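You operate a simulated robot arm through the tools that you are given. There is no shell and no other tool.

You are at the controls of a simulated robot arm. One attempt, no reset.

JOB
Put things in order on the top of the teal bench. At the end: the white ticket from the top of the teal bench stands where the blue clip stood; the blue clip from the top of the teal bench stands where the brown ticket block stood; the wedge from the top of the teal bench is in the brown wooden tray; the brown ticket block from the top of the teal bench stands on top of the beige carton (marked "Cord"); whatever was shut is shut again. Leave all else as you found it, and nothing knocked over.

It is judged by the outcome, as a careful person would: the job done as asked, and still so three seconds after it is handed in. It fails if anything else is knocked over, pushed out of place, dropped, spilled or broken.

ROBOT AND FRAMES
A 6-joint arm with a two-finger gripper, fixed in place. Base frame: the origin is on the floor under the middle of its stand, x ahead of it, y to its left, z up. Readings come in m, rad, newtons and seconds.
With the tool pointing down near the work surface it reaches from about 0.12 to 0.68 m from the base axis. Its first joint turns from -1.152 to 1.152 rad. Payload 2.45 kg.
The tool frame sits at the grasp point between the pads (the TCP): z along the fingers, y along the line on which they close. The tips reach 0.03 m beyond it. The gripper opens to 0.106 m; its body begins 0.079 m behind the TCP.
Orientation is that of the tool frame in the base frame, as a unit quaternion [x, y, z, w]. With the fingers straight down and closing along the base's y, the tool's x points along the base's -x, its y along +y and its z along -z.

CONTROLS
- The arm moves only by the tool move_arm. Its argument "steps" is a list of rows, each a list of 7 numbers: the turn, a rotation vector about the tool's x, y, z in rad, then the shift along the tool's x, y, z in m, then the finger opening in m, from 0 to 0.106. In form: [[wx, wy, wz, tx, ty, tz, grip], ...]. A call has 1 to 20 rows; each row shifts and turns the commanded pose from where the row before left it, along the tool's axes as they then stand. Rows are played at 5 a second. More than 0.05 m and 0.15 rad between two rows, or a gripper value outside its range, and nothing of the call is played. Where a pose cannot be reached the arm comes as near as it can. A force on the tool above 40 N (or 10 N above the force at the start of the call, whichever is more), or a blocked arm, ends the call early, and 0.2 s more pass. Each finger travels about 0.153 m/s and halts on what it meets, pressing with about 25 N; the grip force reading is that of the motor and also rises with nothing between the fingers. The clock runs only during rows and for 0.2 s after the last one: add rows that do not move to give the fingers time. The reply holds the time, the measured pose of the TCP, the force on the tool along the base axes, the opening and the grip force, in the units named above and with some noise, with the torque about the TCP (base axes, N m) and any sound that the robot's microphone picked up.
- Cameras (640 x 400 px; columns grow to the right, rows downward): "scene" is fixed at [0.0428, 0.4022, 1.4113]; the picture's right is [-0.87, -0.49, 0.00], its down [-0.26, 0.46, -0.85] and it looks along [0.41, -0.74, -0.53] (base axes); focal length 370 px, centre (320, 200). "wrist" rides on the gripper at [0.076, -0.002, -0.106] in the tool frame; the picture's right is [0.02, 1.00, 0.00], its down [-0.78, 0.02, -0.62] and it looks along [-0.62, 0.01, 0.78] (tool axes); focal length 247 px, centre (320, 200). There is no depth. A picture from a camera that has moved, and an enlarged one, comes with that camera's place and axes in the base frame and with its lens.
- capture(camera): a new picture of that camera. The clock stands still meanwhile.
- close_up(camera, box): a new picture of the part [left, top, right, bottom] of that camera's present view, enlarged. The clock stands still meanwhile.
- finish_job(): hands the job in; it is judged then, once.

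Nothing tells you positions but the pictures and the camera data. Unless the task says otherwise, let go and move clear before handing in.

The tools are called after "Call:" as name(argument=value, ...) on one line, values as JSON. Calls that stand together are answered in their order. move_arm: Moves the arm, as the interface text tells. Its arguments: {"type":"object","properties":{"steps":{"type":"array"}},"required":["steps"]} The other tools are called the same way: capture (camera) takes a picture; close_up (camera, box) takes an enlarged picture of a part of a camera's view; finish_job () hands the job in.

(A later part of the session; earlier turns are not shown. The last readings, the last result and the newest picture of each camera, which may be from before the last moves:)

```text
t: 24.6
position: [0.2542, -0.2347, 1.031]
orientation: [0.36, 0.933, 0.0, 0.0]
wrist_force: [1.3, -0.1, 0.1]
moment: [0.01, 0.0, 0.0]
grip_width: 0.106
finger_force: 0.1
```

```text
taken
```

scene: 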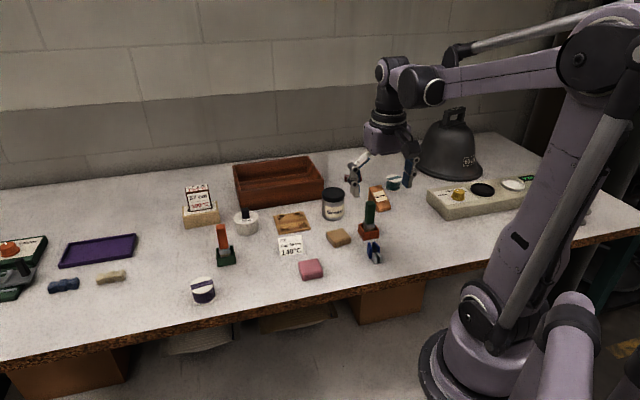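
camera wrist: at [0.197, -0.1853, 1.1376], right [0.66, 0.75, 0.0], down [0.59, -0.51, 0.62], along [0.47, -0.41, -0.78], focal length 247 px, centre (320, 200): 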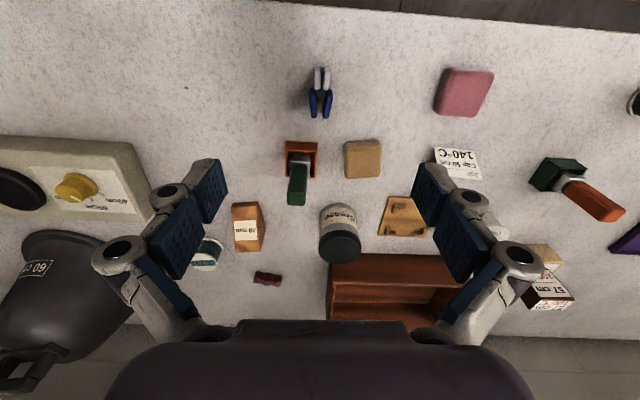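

The block stands well on the carton. Now I take a close look at the clip from above and check the block.

Call:
close_up(camera="wrist", box=[280, 65, 360, 115])

Call:
close_up(camera="wrist", box=[272, 60, 400, 140])

Call:
close_up(camera="scene", box=[160, 170, 256, 230])

Call:
close_up(camera="scene", box=[334, 220, 414, 270])

```text
8.00 times, centred on (320, 90) of wrist
camera zoom: at [0.197, -0.1853, 1.1376], right [0.66, 0.75, 0.0], down [0.59, -0.51, 0.62], along [0.47, -0.41, -0.78], focal length 1976 px, centre (320, 1080)
```

zoom: 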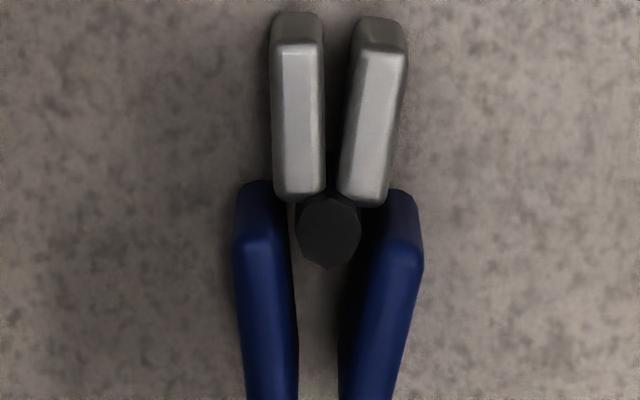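

```text
5.00 times, centred on (336, 100) of wrist
camera zoom: at [0.197, -0.1853, 1.1376], right [0.66, 0.75, 0.0], down [0.59, -0.51, 0.62], along [0.47, -0.41, -0.78], focal length 1235 px, centre (240, 700)
```

zoom: 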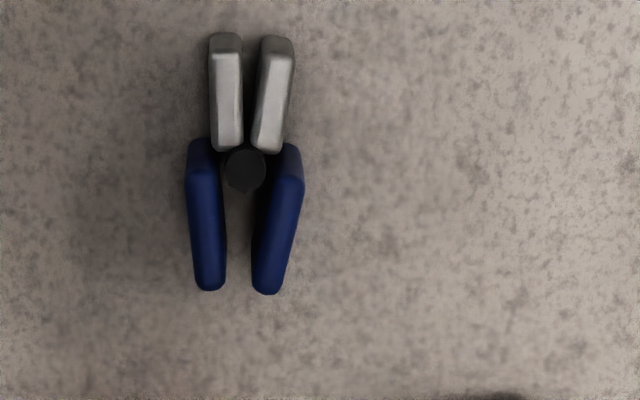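

```text
6.67 times, centred on (208, 200) of scene
camera zoom: at [0.0428, 0.4022, 1.4113], right [-0.87, -0.49, 0.0], down [-0.26, 0.46, -0.85], along [0.41, -0.74, -0.53], focal length 2468 px, centre (1067, 200)
```

zoom: 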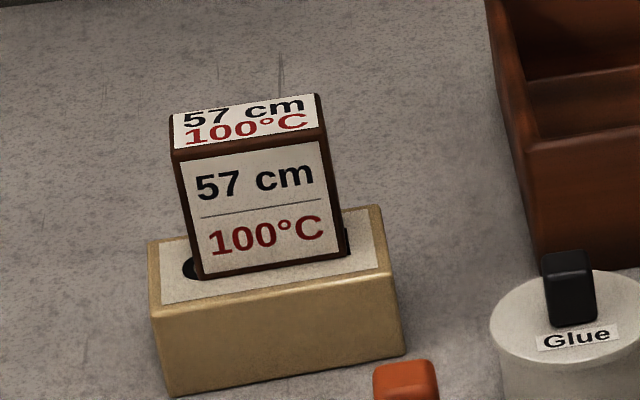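

```text
8.00 times, centred on (374, 245) of scene
camera zoom: at [0.0428, 0.4022, 1.4113], right [-0.87, -0.49, 0.0], down [-0.26, 0.46, -0.85], along [0.41, -0.74, -0.53], focal length 2961 px, centre (-112, -160)
```

zoom: 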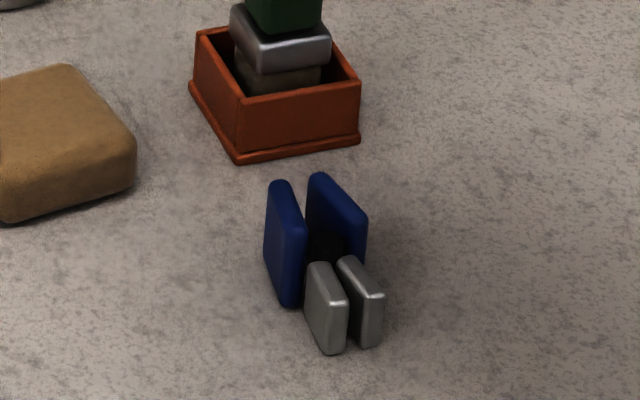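

The clip spans about 0.046 m along the gripper's forward direction, with handles 0.03 m tall and 0.025 m wide overall, centred near (0.256, -0.236). I'll descend straight over it with the fingers on either side of the handles.

Call:
move_arm(steps=[[0, 0, 0, -0.006, -0.0004, 0.035, 0.106], [0, 0, 0, 0, 0, 0.04, 0.106], [0, 0, 0, 0, 0, 0.04, 0.09], [0, 0, 0, 0, 0, 0.034, 0.08], [0, 0, 0, 0, 0, 0.01, 0.07], [0, 0, 0, 0, 0, 0, 0.07]])

Call:
capture(camera="wrist")

Call:
close_up(camera="scene", box=[310, 190, 438, 270])

```text
t: 26.0
position: [0.2582, -0.2393, 0.8707]
orientation: [0.361, 0.933, 0.0, 0.0]
wrist_force: [0.5, 0.0, -0.8]
moment: [0.0, 0.01, 0.02]
grip_width: 0.07
finger_force: 0.1
```

```text
taken
camera wrist: at [0.201, -0.1897, 0.9778], right [0.66, 0.75, 0.0], down [0.59, -0.51, 0.62], along [0.47, -0.41, -0.78], focal length 247 px, centre (320, 200)
```

wrist: 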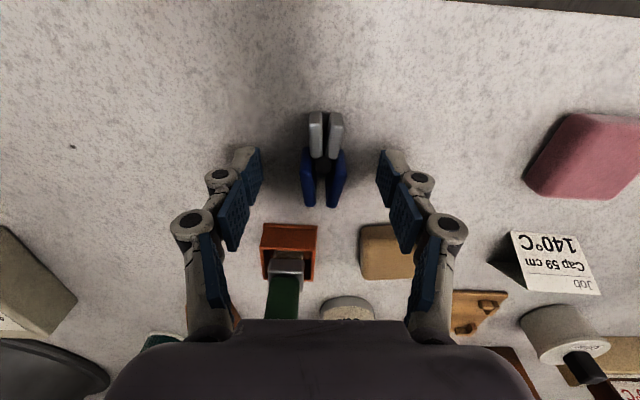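

```text
5.00 times, centred on (374, 230) of scene
camera zoom: at [0.0428, 0.4022, 1.4113], right [-0.87, -0.49, 0.0], down [-0.26, 0.46, -0.85], along [0.41, -0.74, -0.53], focal length 1851 px, centre (50, 50)
```

zoom: 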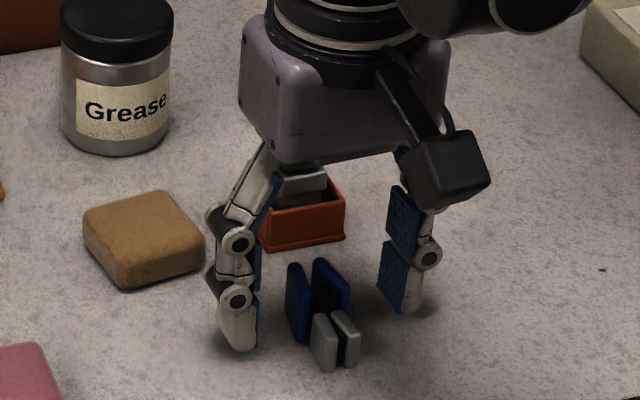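

The clip sits between the fingers, centred. I lower 3 mm more and close gently on the handles.

Call:
move_arm(steps=[[0, 0, 0, 0, 0, 0.003, 0.06], [0, 0, 0, 0, 0, 0, 0.045], [0, 0, 0, 0, 0, 0, 0.035], [0, 0, 0, 0, 0, 0, 0.028], [0, 0, 0, 0, 0, 0, 0.022], [0, 0, 0, 0, 0, 0, 0.016], [0, 0, 0, 0, 0, 0, 0.016]])

Call:
capture(camera="wrist")

Call:
close_up(camera="scene", box=[310, 190, 438, 270])

```text
t: 26.6
position: [0.2591, -0.2394, 0.8695]
orientation: [0.36, 0.933, 0.001, 0.0]
wrist_force: [-0.7, 1.3, 18.7]
moment: [0.01, -0.02, 0.0]
grip_width: 0.0229
finger_force: 45.2
stopped in row 3: the force on the tool passed its limit at 65 N (the readings are from after the stop); the commanded pose is now the measured one
```

```text
taken
camera wrist: at [0.2015, -0.1907, 0.9762], right [0.66, 0.75, 0.0], down [0.59, -0.51, 0.62], along [0.47, -0.41, -0.78], focal length 247 px, centre (320, 200)
```

wrist: 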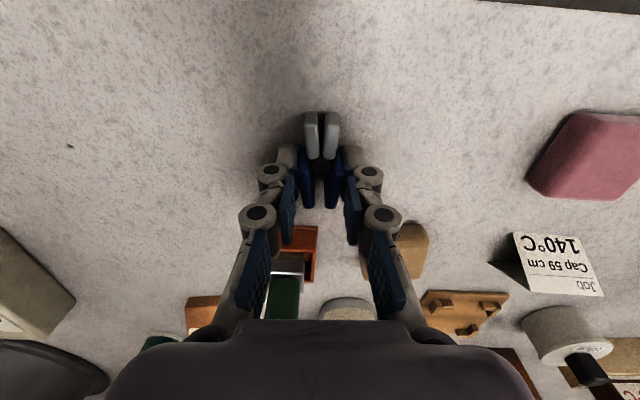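

```text
5.00 times, centred on (374, 230) of scene
camera zoom: at [0.0427, 0.4024, 1.4112], right [-0.87, -0.49, 0.0], down [-0.26, 0.46, -0.85], along [0.41, -0.74, -0.53], focal length 1851 px, centre (50, 50)
```

zoom: 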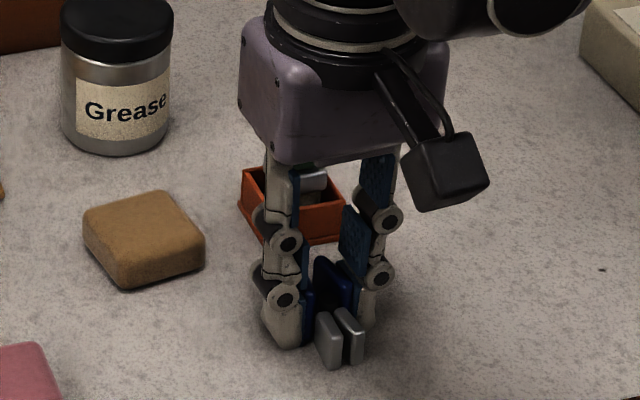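

The fingertips touched the table as they closed, and the fingers now seem to hold the clip (0.023 m). I'll relieve the press by raising a little with the grip kept on.

Call:
move_arm(steps=[[0, 0, 0, 0, 0, -0.002, 0.02], [0, 0, 0, 0, 0, 0, 0.018]])

Call:
capture(camera="wrist")

```text
t: 27.2
position: [0.2582, -0.2397, 0.8714]
orientation: [0.361, 0.933, 0.0, 0.0]
wrist_force: [-0.5, -0.5, 1.0]
moment: [-0.01, -0.02, -0.02]
grip_width: 0.023
finger_force: 24.9
```

```text
taken
camera wrist: at [0.2012, -0.1906, 0.9776], right [0.66, 0.75, 0.0], down [0.59, -0.51, 0.62], along [0.47, -0.41, -0.78], focal length 247 px, centre (320, 200)
```

wrist: 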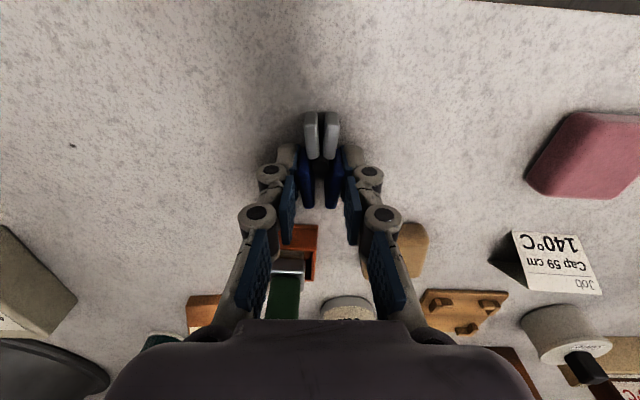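

The clip is held with 25 N at a width of 0.023 m. I'll lift it and carry it to above the block's old spot (0.467, -0.053).

Call:
move_arm(steps=[[0, 0, 0, 0, 0, -0.01, 0.018], [0, 0, 0, 0, 0, -0.04, 0.018], [0, 0, 0, 0, 0, -0.04, 0.018], [0, 0, 0, 0, 0, -0.0387, 0.018], [0, 0, 0, 0, 0, 0, 0.018]])

Call:
capture(camera="wrist")

Call:
close_up(camera="scene", box=[310, 160, 438, 240])

```text
t: 28.4
position: [0.2572, -0.2386, 0.9992]
orientation: [0.361, 0.933, -0.001, 0.0]
wrist_force: [1.0, -0.4, 0.0]
moment: [0.0, 0.0, 0.03]
grip_width: 0.023
finger_force: 24.7
```

```text
taken
camera wrist: at [0.1998, -0.1901, 1.1061], right [0.66, 0.75, 0.0], down [0.59, -0.51, 0.62], along [0.47, -0.41, -0.78], focal length 247 px, centre (320, 200)
```

wrist: 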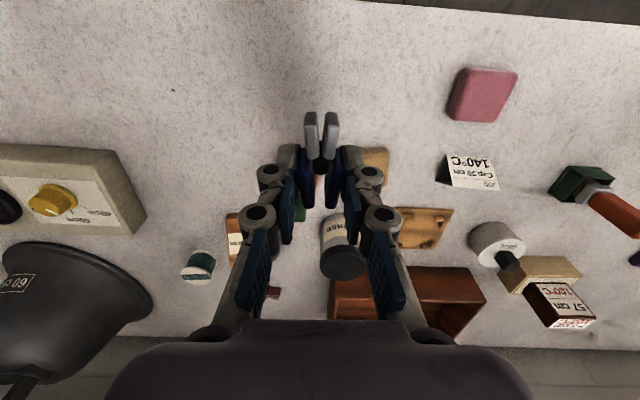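

```text
5.00 times, centred on (374, 200) of scene
camera zoom: at [0.0428, 0.4022, 1.4113], right [-0.87, -0.49, 0.0], down [-0.26, 0.46, -0.85], along [0.41, -0.74, -0.53], focal length 1851 px, centre (50, 200)
```

zoom: 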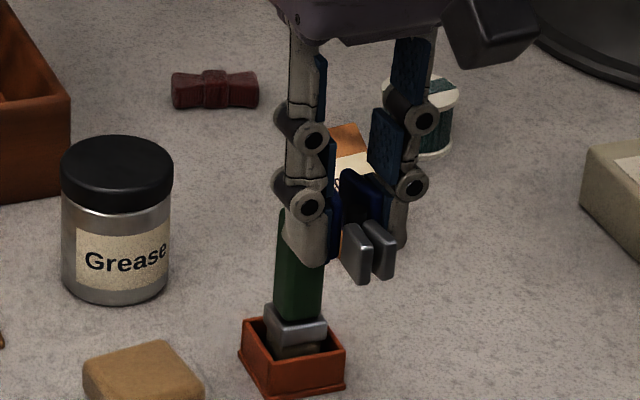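

The clip is lifted and level. Now I carry it over and turn to the block's old orientation.

Call:
move_arm(steps=[[0, 0, 0, -0.0056, 0.0463, 0, 0.018], [0, 0, 0, -0.0056, 0.0463, 0, 0.018], [0, 0, 0, -0.0056, 0.0463, 0, 0.018], [0, 0, 0, -0.0056, 0.0463, 0, 0.018], [0, 0, 0, -0.0056, 0.0463, 0, 0.018], [0, 0, 0, -0.0056, 0.0463, 0, 0.018], [0, 0, 0.119, 0, 0, 0, 0.018], [0, 0, 0, 0, 0, 0, 0.018]])

Call:
capture(camera="wrist")

Call:
close_up(camera="scene", box=[160, 180, 320, 280])

```text
t: 30.2
position: [0.4707, -0.0566, 0.9982]
orientation: [0.416, 0.909, 0.0, 0.0]
wrist_force: [0.0, 0.1, 0.0]
moment: [-0.01, -0.03, 0.03]
grip_width: 0.0228
finger_force: 24.5
```

```text
taken
camera wrist: at [0.4193, -0.0012, 1.1059], right [0.74, 0.67, 0.0], down [0.53, -0.58, 0.62], along [0.42, -0.46, -0.78], focal length 247 px, centre (320, 200)
```

wrist: 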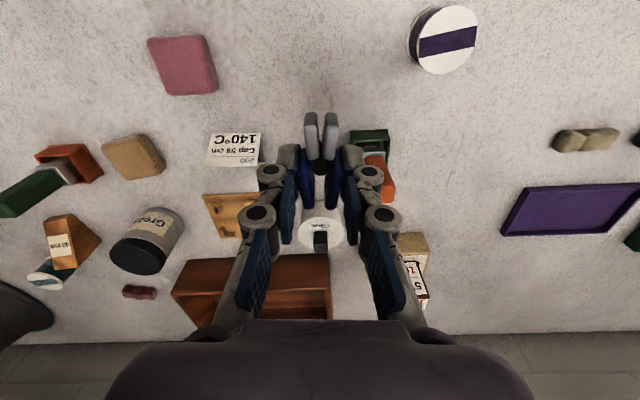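

```text
4.00 times, centred on (240, 230) of scene
camera zoom: at [0.0428, 0.4022, 1.4113], right [-0.87, -0.49, 0.0], down [-0.26, 0.46, -0.85], along [0.41, -0.74, -0.53], focal length 1480 px, centre (640, 80)
```

zoom: 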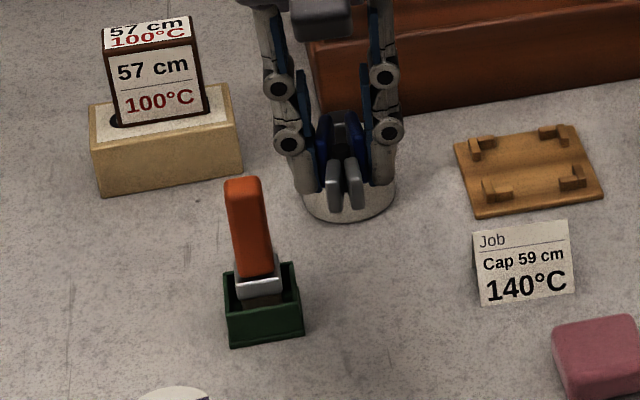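

The clip is above the block's old spot and the stamp stands clear behind. I'll lower it close to the table.

Call:
move_arm(steps=[[0, 0, 0, 0.0015, 0, 0.035, 0.018], [0, 0, 0, 0, 0, 0.035, 0.018], [0, 0, 0, 0, 0, 0.035, 0.018], [0, 0, 0, 0, 0, 0.0165, 0.018], [0, 0, 0, 0, 0, 0, 0.018]])

Call:
capture(camera="wrist")

Call:
close_up(camera="scene", box=[180, 210, 308, 290])

```text
t: 31.4
position: [0.4684, -0.0568, 0.8802]
orientation: [0.416, 0.91, -0.001, 0.0]
wrist_force: [0.1, -0.7, -0.9]
moment: [0.0, -0.01, -0.01]
grip_width: 0.0229
finger_force: 24.9
```

```text
taken
camera wrist: at [0.4178, -0.001, 0.9868], right [0.74, 0.67, 0.0], down [0.53, -0.58, 0.62], along [0.42, -0.46, -0.78], focal length 247 px, centre (320, 200)
```

wrist: 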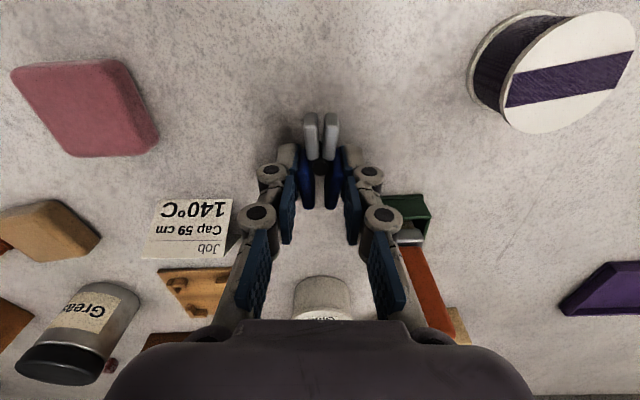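

```text
5.00 times, centred on (244, 250) of scene
camera zoom: at [0.0428, 0.4022, 1.4113], right [-0.87, -0.49, 0.0], down [-0.26, 0.46, -0.85], along [0.41, -0.74, -0.53], focal length 1851 px, centre (700, -50)
```

zoom: 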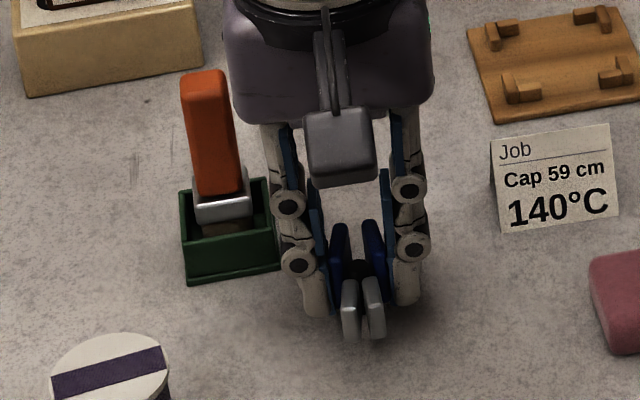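

Clear of the stamp. I go down in small steps until the clip touches the table.

Call:
move_arm(steps=[[0, 0, 0, 0, 0, 0.005, 0.018], [0, 0, 0, 0, 0, 0.0015, 0.018], [0, 0, 0, 0, 0, 0, 0.018]])

Call:
move_arm(steps=[[0, 0, 0, 0, 0, 0.001, 0.018], [0, 0, 0, 0, 0, 0, 0.018]])

```text
t: 32.2
position: [0.4698, -0.0554, 0.8731]
orientation: [0.415, 0.91, 0.0, 0.0]
wrist_force: [-0.2, -0.3, -0.5]
moment: [0.0, 0.0, 0.01]
grip_width: 0.023
finger_force: 25.4
```

```text
t: 32.8
position: [0.469, -0.0552, 0.8718]
orientation: [0.415, 0.91, 0.0, -0.001]
wrist_force: [0.6, -0.3, 0.2]
moment: [-0.01, 0.02, 0.01]
grip_width: 0.0228
finger_force: 24.7
```

Call:
move_arm(steps=[[0, 0, 0, 0, 0, 0.0008, 0.018], [0, 0, 0, 0, 0, 0, 0.018]])

```text
t: 33.4
position: [0.4692, -0.0551, 0.8702]
orientation: [0.416, 0.909, 0.0, 0.0]
wrist_force: [0.4, -0.6, -1.0]
moment: [-0.01, 0.0, 0.01]
grip_width: 0.023
finger_force: 24.6
```

No contact yet; I continue in sub-millimetre steps.

Call:
move_arm(steps=[[0, 0, 0, 0, 0, 0.0008, 0.018], [0, 0, 0, 0, 0, 0, 0.018]])

Call:
close_up(camera="scene", box=[212, 240, 292, 290])

```text
t: 34.0
position: [0.4692, -0.0555, 0.8696]
orientation: [0.415, 0.91, 0.001, 0.0]
wrist_force: [-0.1, 0.5, 5.5]
moment: [-0.01, -0.01, 0.02]
grip_width: 0.0229
finger_force: 25.0
```

```text
8.00 times, centred on (252, 265) of scene
camera zoom: at [0.0428, 0.4022, 1.4113], right [-0.87, -0.49, 0.0], down [-0.26, 0.46, -0.85], along [0.41, -0.74, -0.53], focal length 2961 px, centre (864, -320)
```

zoom: 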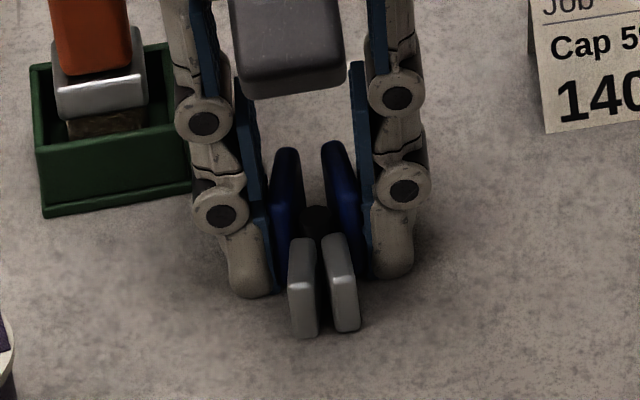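

The clip touches the table. I'll open the fingers gently and then rise.

Call:
move_arm(steps=[[0, 0, 0, 0, 0, 0, 0.026], [0, 0, 0, 0, 0, 0, 0.034], [0, 0, 0, 0, 0, 0, 0.045], [0, 0, 0, 0, 0, 0, 0.05], [0, 0, 0, 0, 0, -0.02, 0.05], [0, 0, 0, 0, 0, -0.04, 0.05], [0, 0, 0, 0, 0, -0.04, 0.06], [0, 0, 0, 0, 0, -0.04, 0.08], [0, 0, 0, 0, 0, 0, 0.106]])

Call:
capture(camera="wrist")

Call:
capture(camera="scene")

Call:
close_up(camera="scene", box=[180, 220, 308, 300])

```text
t: 36.0
position: [0.4709, -0.0554, 1.0114]
orientation: [0.415, 0.91, 0.001, 0.0]
wrist_force: [1.0, 0.2, -0.1]
moment: [0.04, -0.02, -0.03]
grip_width: 0.1059
finger_force: 0.1
```

```text
taken
camera wrist: at [0.4197, -0.0004, 1.1175], right [0.74, 0.67, 0.0], down [0.53, -0.58, 0.62], along [0.42, -0.46, -0.78], focal length 247 px, centre (320, 200)
```

wrist: 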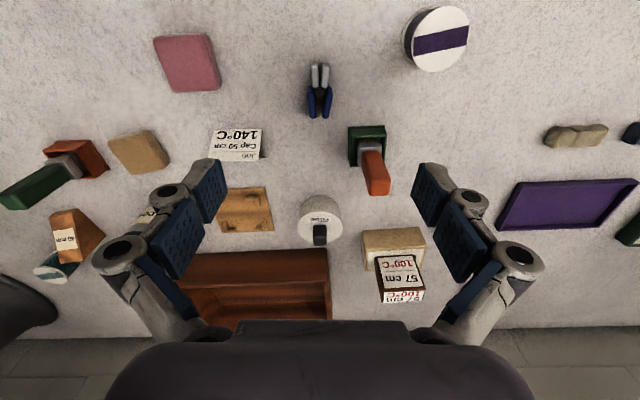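

```text
taken
```

scene: 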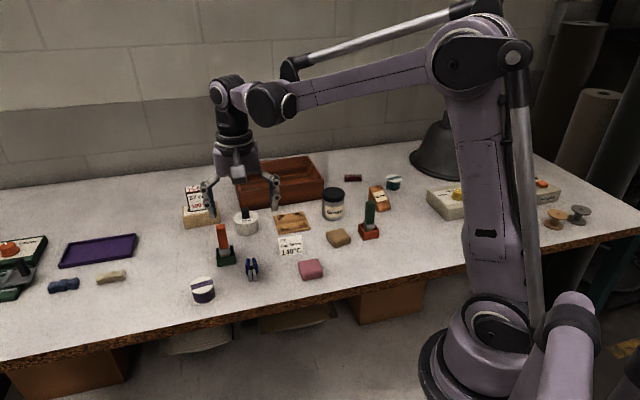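

```text
5.00 times, centred on (244, 260) of scene
camera zoom: at [0.0428, 0.4022, 1.4113], right [-0.87, -0.49, 0.0], down [-0.26, 0.46, -0.85], along [0.41, -0.74, -0.53], focal length 1851 px, centre (700, -100)
```

zoom: 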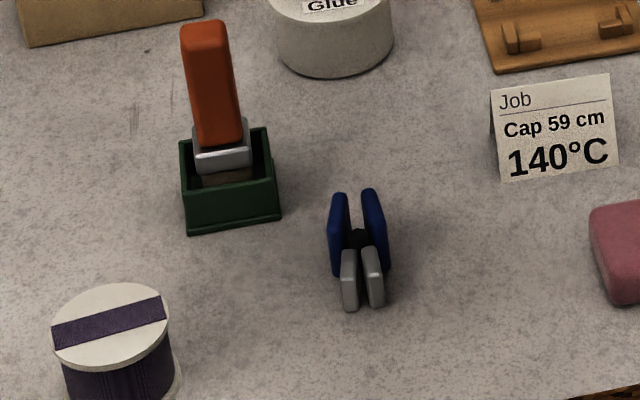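

The clip stands at the block's old spot. Next is the white ticket, a small tent card near (0.436, -0.169); I'll go above it and look from closer.

Call:
move_arm(steps=[[0, 0, 0, -0.0208, -0.03357, 0, 0.106], [0, 0, 0, -0.0208, -0.03357, 0, 0.106], [0, 0, 0, -0.0208, -0.03357, 0, 0.106], [0, 0, 0, 0, 0, 0.03, 0.106], [0, 0, 0, 0, 0, 0.02, 0.106], [0, 0, 0, 0, 0, 0, 0.106]])

Call:
capture(camera="wrist")

Call:
close_up(camera="wrist", box=[240, 90, 400, 190])

Call:
close_up(camera="scene", box=[230, 190, 358, 270])

```text
t: 37.4
position: [0.4338, -0.17, 0.9584]
orientation: [0.415, 0.91, 0.0, 0.0]
wrist_force: [0.2, -0.3, -0.1]
moment: [0.0, -0.01, 0.0]
grip_width: 0.1062
finger_force: 0.1
```

```text
taken
camera wrist: at [0.3826, -0.1142, 1.0652], right [0.74, 0.67, 0.0], down [0.53, -0.58, 0.62], along [0.42, -0.46, -0.78], focal length 247 px, centre (320, 200)
```

wrist: 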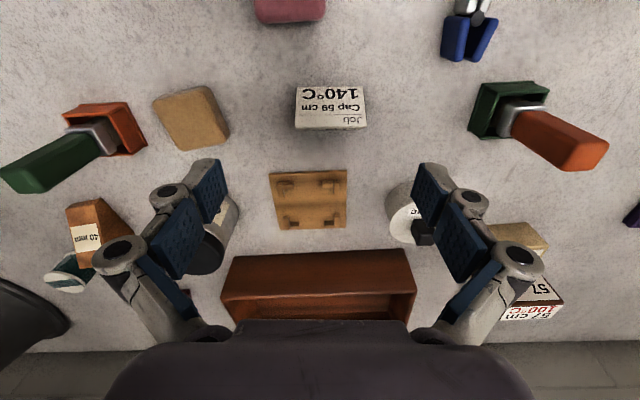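

```text
4.00 times, centred on (320, 140) of wrist
camera zoom: at [0.3826, -0.1142, 1.0652], right [0.74, 0.67, 0.0], down [0.53, -0.58, 0.62], along [0.42, -0.46, -0.78], focal length 988 px, centre (320, 440)
```

zoom: 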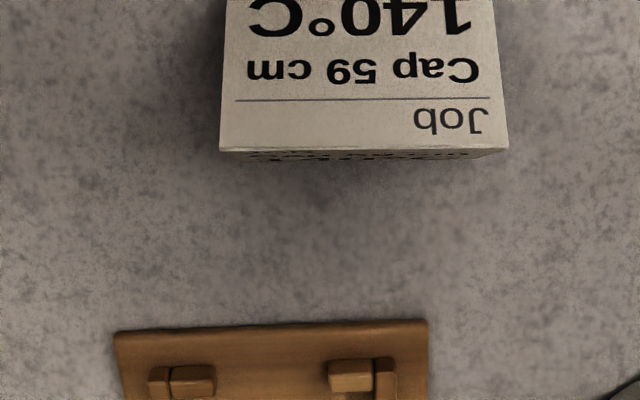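

```text
5.00 times, centred on (294, 230) of scene
camera zoom: at [0.0428, 0.4022, 1.4113], right [-0.87, -0.49, 0.0], down [-0.26, 0.46, -0.85], along [0.41, -0.74, -0.53], focal length 1851 px, centre (450, 50)
```

zoom: 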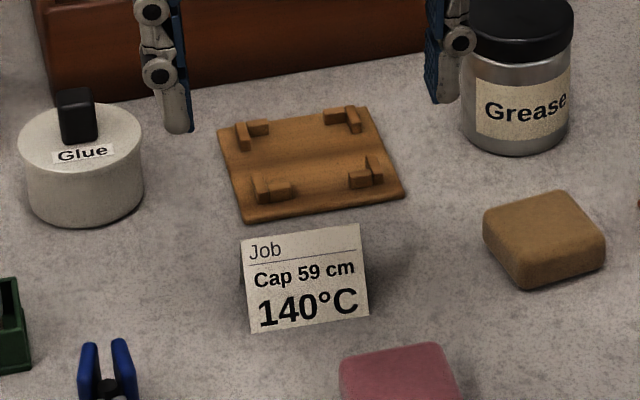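

The ticket is a tent about 0.057 m wide and 0.048 m tall, centred near a point 7 mm to the right of the gripper in this view. I'll correct that and go down around its two ends with the fingers partly closed.

Call:
move_arm(steps=[[0, 0, 0, 0.0018, 0.0074, 0, 0.095], [0, 0, 0, 0, 0, 0.03, 0.09], [0, 0, 0, 0, 0, 0.025, 0.09], [0, 0, 0, 0, 0, 0, 0.09]])

Call:
capture(camera="wrist")

Call:
close_up(camera="scene", box=[230, 190, 358, 270])

```text
t: 38.4
position: [0.438, -0.1642, 0.9037]
orientation: [0.416, 0.909, -0.001, 0.0]
wrist_force: [-0.2, -0.5, 0.3]
moment: [-0.01, -0.06, -0.04]
grip_width: 0.09
finger_force: 0.1
```

```text
taken
camera wrist: at [0.3868, -0.1084, 1.0099], right [0.74, 0.67, 0.0], down [0.53, -0.58, 0.62], along [0.42, -0.46, -0.78], focal length 247 px, centre (320, 200)
```

wrist: 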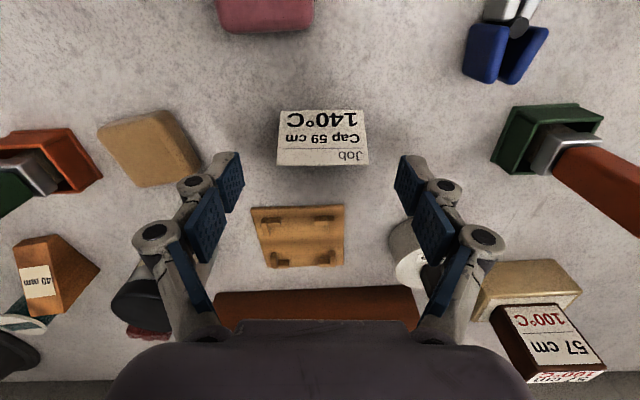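

```text
5.00 times, centred on (294, 230) of scene
camera zoom: at [0.0428, 0.4022, 1.4113], right [-0.87, -0.49, 0.0], down [-0.26, 0.46, -0.85], along [0.41, -0.74, -0.53], focal length 1851 px, centre (450, 50)
```

zoom: 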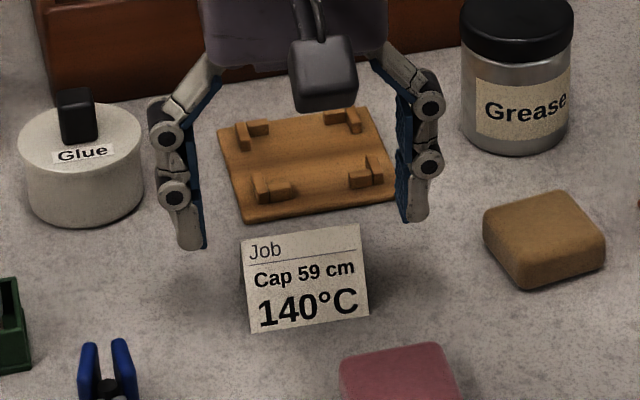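

The ticket is centred between the fingers. I lower to grasp height.

Call:
move_arm(steps=[[0, 0, 0, 0.002, 0, 0.015, 0.09], [0, 0, 0, 0, 0, 0.0145, 0.09], [0, 0, 0, 0, 0, 0, 0.08], [0, 0, 0, 0, 0, 0, 0.07]])

Call:
capture(camera="wrist")

Call:
close_up(camera="scene", box=[230, 190, 358, 270])

```text
t: 39.4
position: [0.4369, -0.161, 0.8741]
orientation: [0.415, 0.91, 0.0, 0.0]
wrist_force: [0.2, -0.1, 0.8]
moment: [0.04, 0.02, 0.01]
grip_width: 0.0697
finger_force: 0.1
```

```text
taken
camera wrist: at [0.3854, -0.1056, 0.9805], right [0.74, 0.67, 0.0], down [0.53, -0.58, 0.62], along [0.42, -0.46, -0.78], focal length 247 px, centre (320, 200)
```

wrist: 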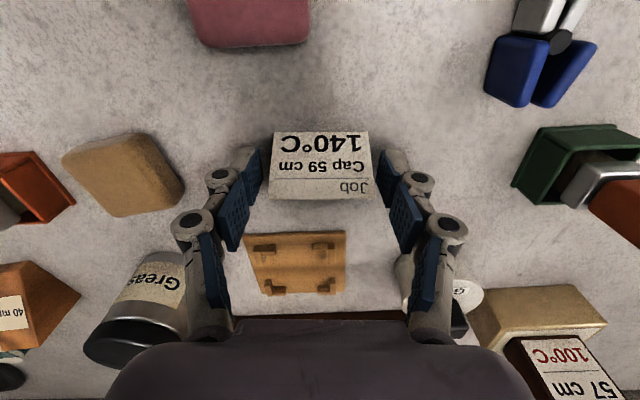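

```text
5.00 times, centred on (294, 230) of scene
camera zoom: at [0.0428, 0.4022, 1.4113], right [-0.87, -0.49, 0.0], down [-0.26, 0.46, -0.85], along [0.41, -0.74, -0.53], focal length 1851 px, centre (450, 50)
```

zoom: 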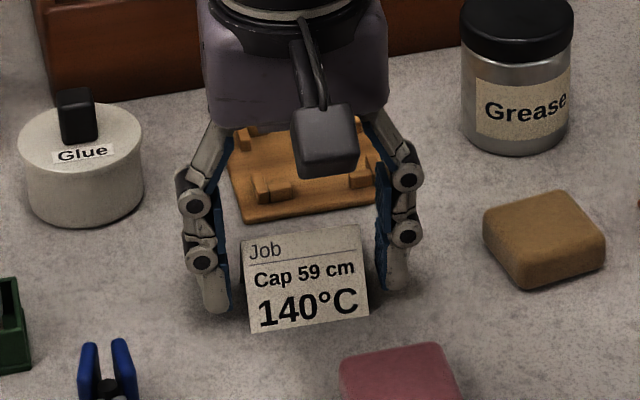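

The fingers stand at both ends of the ticket. I close gently in small steps.

Call:
move_arm(steps=[[0, 0, 0, 0, 0, 0, 0.062], [0, 0, 0, 0, 0, 0, 0.058], [0, 0, 0, 0, 0, 0, 0.055], [0, 0, 0, 0, 0, 0, 0.053], [0, 0, 0, 0, 0, 0, 0.053]])

Call:
capture(camera="wrist")

```text
t: 40.6
position: [0.4366, -0.1607, 0.8742]
orientation: [0.416, 0.91, 0.0, -0.001]
wrist_force: [0.8, 0.1, 2.8]
moment: [-0.01, 0.0, -0.01]
grip_width: 0.0546
finger_force: 21.4
```

```text
taken
camera wrist: at [0.3853, -0.1057, 0.9806], right [0.74, 0.67, 0.0], down [0.53, -0.58, 0.62], along [0.42, -0.46, -0.78], focal length 247 px, centre (320, 200)
```

wrist: 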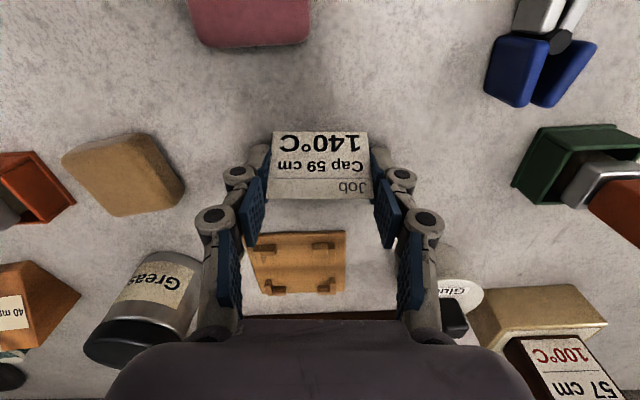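

The ticket is held (0.0546 m). I lift slowly and check it.

Call:
move_arm(steps=[[0, 0, 0, 0, 0, -0.008, 0.052], [0, 0, 0, 0, 0, -0.02, 0.052], [0, 0, 0, 0, 0, -0.03, 0.052], [0, 0, 0, 0, 0, -0.035, 0.052], [0, 0, 0, 0, 0, -0.035, 0.052], [0, 0, 0, 0, 0, 0, 0.052]])

Call:
capture(camera="wrist")

Call:
capture(camera="scene")

```text
t: 42.0
position: [0.4368, -0.1602, 1.0034]
orientation: [0.416, 0.909, 0.001, 0.0]
wrist_force: [0.5, 0.7, 0.8]
moment: [0.03, 0.01, 0.0]
grip_width: 0.0538
finger_force: 25.4
```

```text
taken
camera wrist: at [0.386, -0.1053, 1.11], right [0.74, 0.67, 0.0], down [0.53, -0.58, 0.62], along [0.42, -0.46, -0.78], focal length 247 px, centre (320, 200)
```

wrist: 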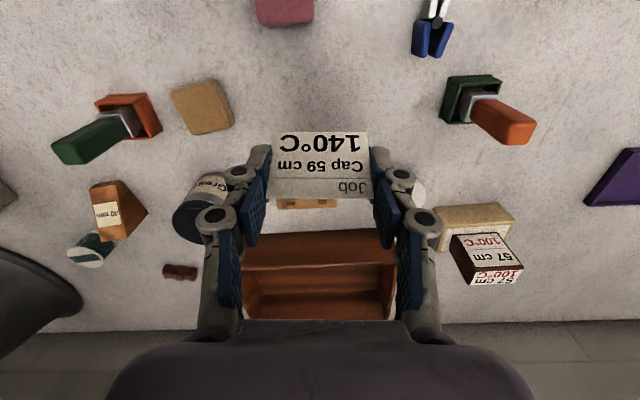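

```text
taken
```

scene: 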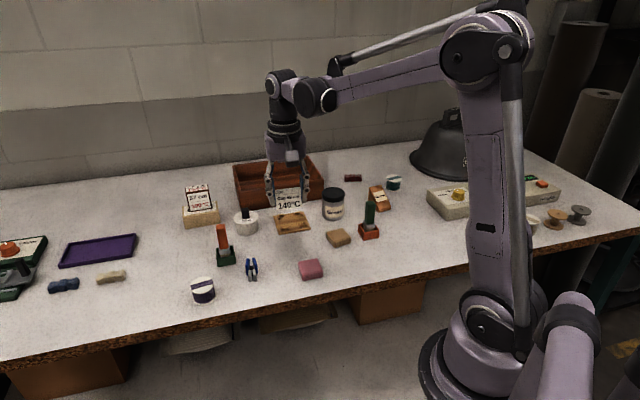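

The ticket is off the table and upright in the grip. I carry it to above the clip's old spot (0.256, -0.236).

Call:
move_arm(steps=[[0, 0, 0, 0.0129, -0.0373, 0, 0.052], [0, 0, 0, 0.0129, -0.0373, 0, 0.052], [0, 0, 0, 0.0129, -0.0373, 0, 0.052], [0, 0, 0, 0.0129, -0.0373, 0, 0.052], [0, 0, 0, 0.0129, -0.0373, 0, 0.052], [0, 0, 0, 0, 0, 0, 0.052]])

Call:
capture(camera="wrist")

Call:
close_up(camera="scene", box=[310, 180, 438, 260])

```text
t: 43.4
position: [0.2518, -0.2363, 1.0023]
orientation: [0.415, 0.91, 0.0, 0.0]
wrist_force: [-1.1, 0.1, -0.9]
moment: [-0.02, 0.01, 0.0]
grip_width: 0.0536
finger_force: 25.0
```

```text
taken
camera wrist: at [0.2012, -0.18, 1.1097], right [0.74, 0.67, 0.0], down [0.53, -0.58, 0.62], along [0.42, -0.46, -0.78], focal length 247 px, centre (320, 200)
```

wrist: 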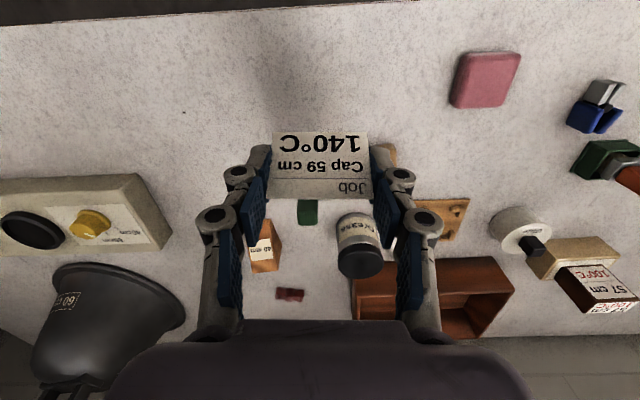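

```text
5.00 times, centred on (374, 220) of scene
camera zoom: at [0.0428, 0.4022, 1.4113], right [-0.87, -0.49, 0.0], down [-0.26, 0.46, -0.85], along [0.41, -0.74, -0.53], focal length 1851 px, centre (50, 100)
```

zoom: 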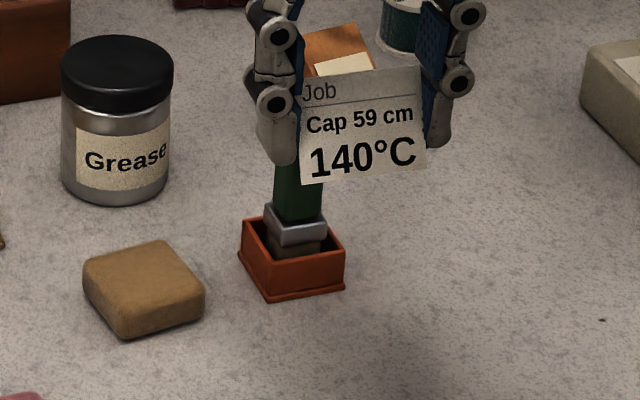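

The ticket is above the clip's old spot. I'll lower it most of the way and check for clearance.

Call:
move_arm(steps=[[0, 0, 0, 0.0005, 0.0023, 0.035, 0.052], [0, 0, 0, 0, 0, 0.04, 0.052], [0, 0, 0, 0, 0, 0.03, 0.052], [0, 0, 0, 0, 0, 0.012, 0.052], [0, 0, 0, 0, 0, 0, 0.052]])

Call:
capture(camera="wrist")

Call:
close_up(camera="scene", box=[310, 190, 438, 270])

```text
t: 44.6
position: [0.2536, -0.2329, 0.8858]
orientation: [0.416, 0.91, 0.0, 0.0]
wrist_force: [0.1, -0.8, 0.6]
moment: [0.01, 0.0, -0.03]
grip_width: 0.0538
finger_force: 24.8
```

```text
taken
camera wrist: at [0.2031, -0.1776, 0.9922], right [0.74, 0.67, 0.0], down [0.53, -0.58, 0.62], along [0.42, -0.46, -0.78], focal length 247 px, centre (320, 200)
```

wrist: 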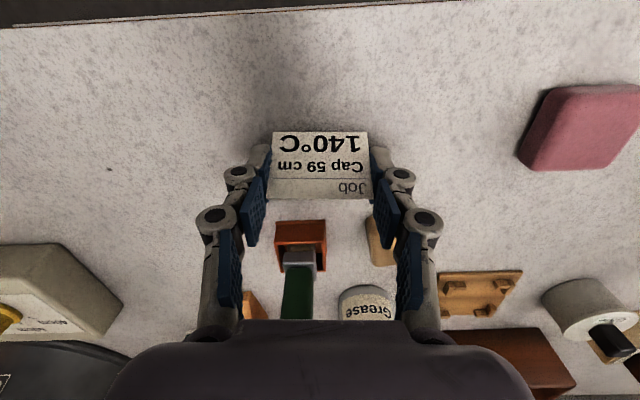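

```text
5.00 times, centred on (374, 230) of scene
camera zoom: at [0.0428, 0.4022, 1.4113], right [-0.87, -0.49, 0.0], down [-0.26, 0.46, -0.85], along [0.41, -0.74, -0.53], focal length 1851 px, centre (50, 50)
```

zoom: 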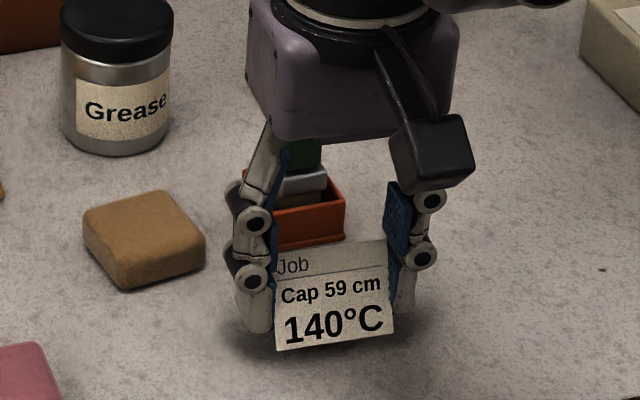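

All clear around it. I go down the last centimetre in small steps, watching the force.

Call:
move_arm(steps=[[0, 0, 0, 0, 0, 0.006, 0.052], [0, 0, 0, 0, 0, 0.003, 0.052], [0, 0, 0, 0, 0, 0, 0.052]])

Call:
move_arm(steps=[[0, 0, 0, 0, 0, 0.001, 0.052], [0, 0, 0, 0, 0, 0, 0.052]])

Call:
move_arm(steps=[[0, 0, 0, 0, 0, 0.0008, 0.052], [0, 0, 0, 0, 0, 0, 0.052]])

```text
t: 45.4
position: [0.2548, -0.2337, 0.875]
orientation: [0.416, 0.91, 0.0, 0.0]
wrist_force: [-0.2, -0.5, 0.2]
moment: [0.03, -0.01, 0.01]
grip_width: 0.0538
finger_force: 24.9
```

```text
t: 46.0
position: [0.255, -0.2326, 0.8751]
orientation: [0.415, 0.91, 0.001, 0.0]
wrist_force: [0.5, 0.0, -0.5]
moment: [0.0, 0.01, -0.03]
grip_width: 0.0537
finger_force: 25.2
```

```text
t: 46.6
position: [0.2549, -0.2315, 0.8732]
orientation: [0.415, 0.91, 0.0, 0.001]
wrist_force: [-0.2, -0.1, 1.3]
moment: [-0.01, -0.02, -0.01]
grip_width: 0.0539
finger_force: 25.3
```

Call:
move_arm(steps=[[0, 0, 0, 0, 0, 0.0008, 0.052], [0, 0, 0, 0, 0, 0, 0.052]])

Call:
close_up(camera="scene", box=[338, 225, 418, 275])

```text
t: 47.2
position: [0.2553, -0.2332, 0.8747]
orientation: [0.415, 0.91, 0.0, 0.0]
wrist_force: [-1.2, -0.3, 10.8]
moment: [-0.01, -0.08, 0.0]
grip_width: 0.054
finger_force: 24.7
```

```text
8.00 times, centred on (378, 250) of scene
camera zoom: at [0.0427, 0.4023, 1.4113], right [-0.87, -0.49, 0.0], down [-0.26, 0.46, -0.85], along [0.41, -0.74, -0.53], focal length 2961 px, centre (-144, -200)
```

zoom: 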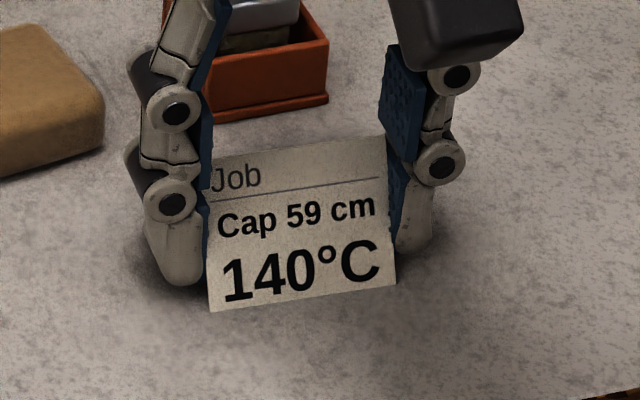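

The ticket touches the table. I ease up half a millimetre, open slowly, and rise straight up.

Call:
move_arm(steps=[[0, 0, 0, 0, 0, -0.0005, 0.052], [0, 0, 0, 0, 0, 0, 0.056], [0, 0, 0, 0, 0, 0, 0.06], [0, 0, 0, 0, 0, 0, 0.07], [0, 0, 0, 0, 0, 0, 0.08], [0, 0, 0, 0, 0, 0, 0.08]])

Call:
close_up(camera="scene", box=[338, 225, 418, 275])

Call:
capture(camera="wrist")

```text
t: 48.6
position: [0.2549, -0.2326, 0.8751]
orientation: [0.415, 0.91, 0.0, 0.0]
wrist_force: [0.1, 0.4, -0.3]
moment: [-0.02, -0.01, -0.03]
grip_width: 0.0806
finger_force: 0.0
```

```text
8.00 times, centred on (378, 250) of scene
camera zoom: at [0.0428, 0.4022, 1.4113], right [-0.87, -0.49, 0.0], down [-0.26, 0.46, -0.85], along [0.41, -0.74, -0.53], focal length 2961 px, centre (-144, -200)
```

zoom: 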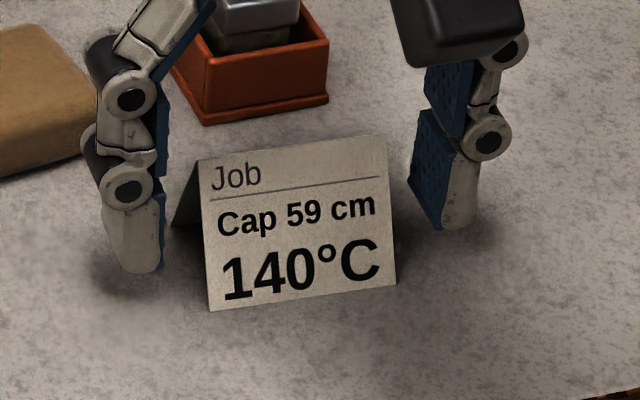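

```text
taken
camera wrist: at [0.2046, -0.1772, 0.9812], right [0.74, 0.67, 0.0], down [0.53, -0.58, 0.62], along [0.42, -0.46, -0.78], focal length 247 px, centre (320, 200)
```

wrist: 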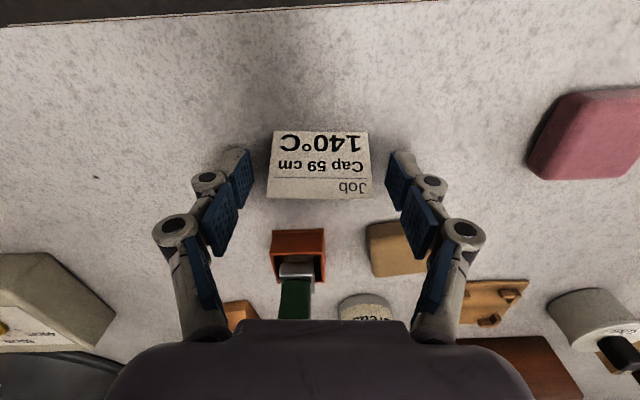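

The white ticket stands on the clip's old spot. I'll rise, turn the gripper to the wedge's orientation and go above the wedge near (0.33, -0.455).

Call:
move_arm(steps=[[0, 0, 0, 0, 0, -0.02, 0.08], [0, 0, 0, 0, 0, -0.04, 0.08], [0, 0, 0, 0, 0, -0.045, 0.08], [0, 0, 0, 0, 0, -0.045, 0.08], [0, 0, -0.102, 0, 0, 0, 0.08], [0, 0, -0.102, 0, 0, 0, 0.08], [0, 0, 0, -0.0389, -0.0263, 0, 0.08], [0, 0, 0, -0.0389, -0.0263, 0, 0.08], [0, 0, 0, -0.0389, -0.0263, 0, 0.08], [0, 0, 0, -0.0389, -0.0263, 0, 0.08], [0, 0, 0, -0.0389, -0.0263, 0, 0.08], [0, 0, 0, 0, 0, 0, 0.08]])

Call:
capture(camera="wrist")

Call:
close_up(camera="wrist", box=[256, 70, 384, 150])

Call:
capture(camera="scene")

Call:
close_up(camera="scene", box=[330, 215, 426, 275])

```text
t: 51.2
position: [0.3293, -0.4573, 1.0228]
orientation: [0.321, 0.947, 0.0, 0.0]
wrist_force: [0.6, -0.3, 0.3]
moment: [0.01, 0.04, -0.01]
grip_width: 0.0799
finger_force: 0.0
```

```text
taken
camera wrist: at [0.2685, -0.4125, 1.1303], right [0.59, 0.81, 0.0], down [0.63, -0.46, 0.62], along [0.5, -0.37, -0.78], focal length 247 px, centre (320, 200)
```

wrist: 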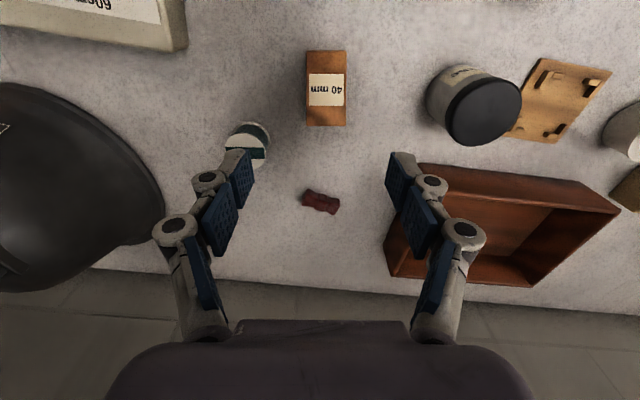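

```text
5.00 times, centred on (320, 110) of wrist
camera zoom: at [0.2685, -0.4125, 1.1303], right [0.59, 0.81, 0.0], down [0.63, -0.46, 0.62], along [0.5, -0.37, -0.78], focal length 1235 px, centre (320, 650)
```

zoom: 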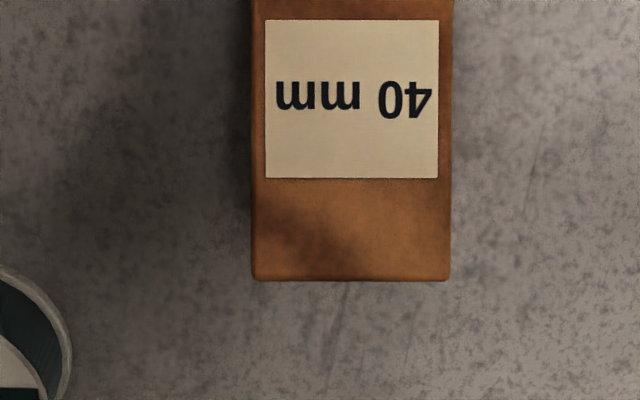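

```text
taken
```

scene: 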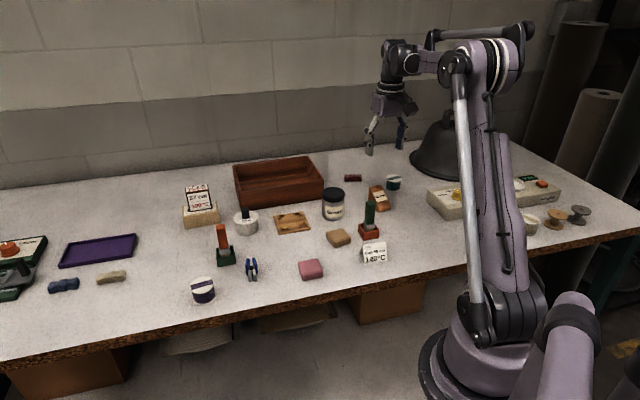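

```text
6.67 times, centred on (378, 245) of scene
camera zoom: at [0.0429, 0.4022, 1.4113], right [-0.87, -0.49, 0.0], down [-0.26, 0.46, -0.85], along [0.41, -0.74, -0.53], focal length 2468 px, centre (-67, -100)
```

zoom: 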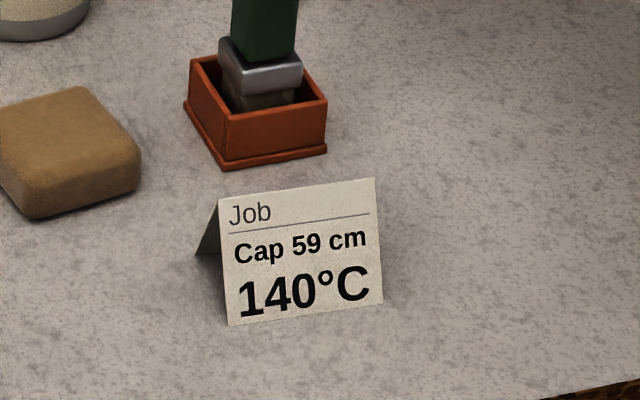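

The ticket stands steadily. The wedge is square with the gripper: 0.04 m wide, 0.06 m long, with its high side away from me, and a small spool stands behind on the left. I tilt the tool 0.35 rad so it can reach into the tray later, and lower around the wedge with a narrow opening.

Call:
move_arm(steps=[[0, -0.1167, 0, 0, 0, 0, 0.07], [0, -0.1167, 0, 0, 0, 0, 0.066], [0, -0.1166, 0, 0.0019, 0.005, -0.0007, 0.066], [0, 0, 0, 0.01347, 0, 0.0369, 0.066], [0, 0, 0, 0.01347, 0, 0.0369, 0.066], [0, 0, 0, 0.011, 0, 0.0301, 0.066], [0, 0, 0, 0, 0, 0, 0.066]])

Call:
capture(camera="wrist")

Call:
close_up(camera="scene", box=[320, 150, 448, 230])

```text
t: 52.8
position: [0.3302, -0.4489, 0.9145]
orientation: [0.315, 0.933, -0.056, 0.166]
wrist_force: [0.1, 0.2, -0.5]
moment: [-0.03, 0.04, -0.01]
grip_width: 0.0661
finger_force: 0.1
```

```text
taken
camera wrist: at [0.2442, -0.3856, 0.9894], right [0.59, 0.81, -0.01], down [0.43, -0.3, 0.85], along [0.69, -0.51, -0.52], focal length 247 px, centre (320, 200)
```

wrist: 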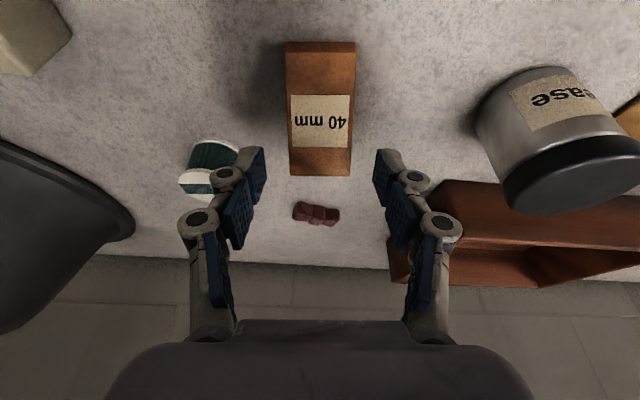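

```text
5.00 times, centred on (384, 190) of scene
camera zoom: at [0.0428, 0.4022, 1.4113], right [-0.87, -0.49, 0.0], down [-0.26, 0.46, -0.85], along [0.41, -0.74, -0.53], focal length 1851 px, centre (0, 250)
```

zoom: 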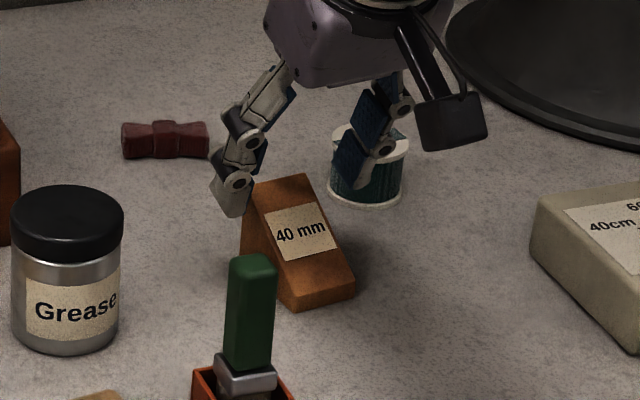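

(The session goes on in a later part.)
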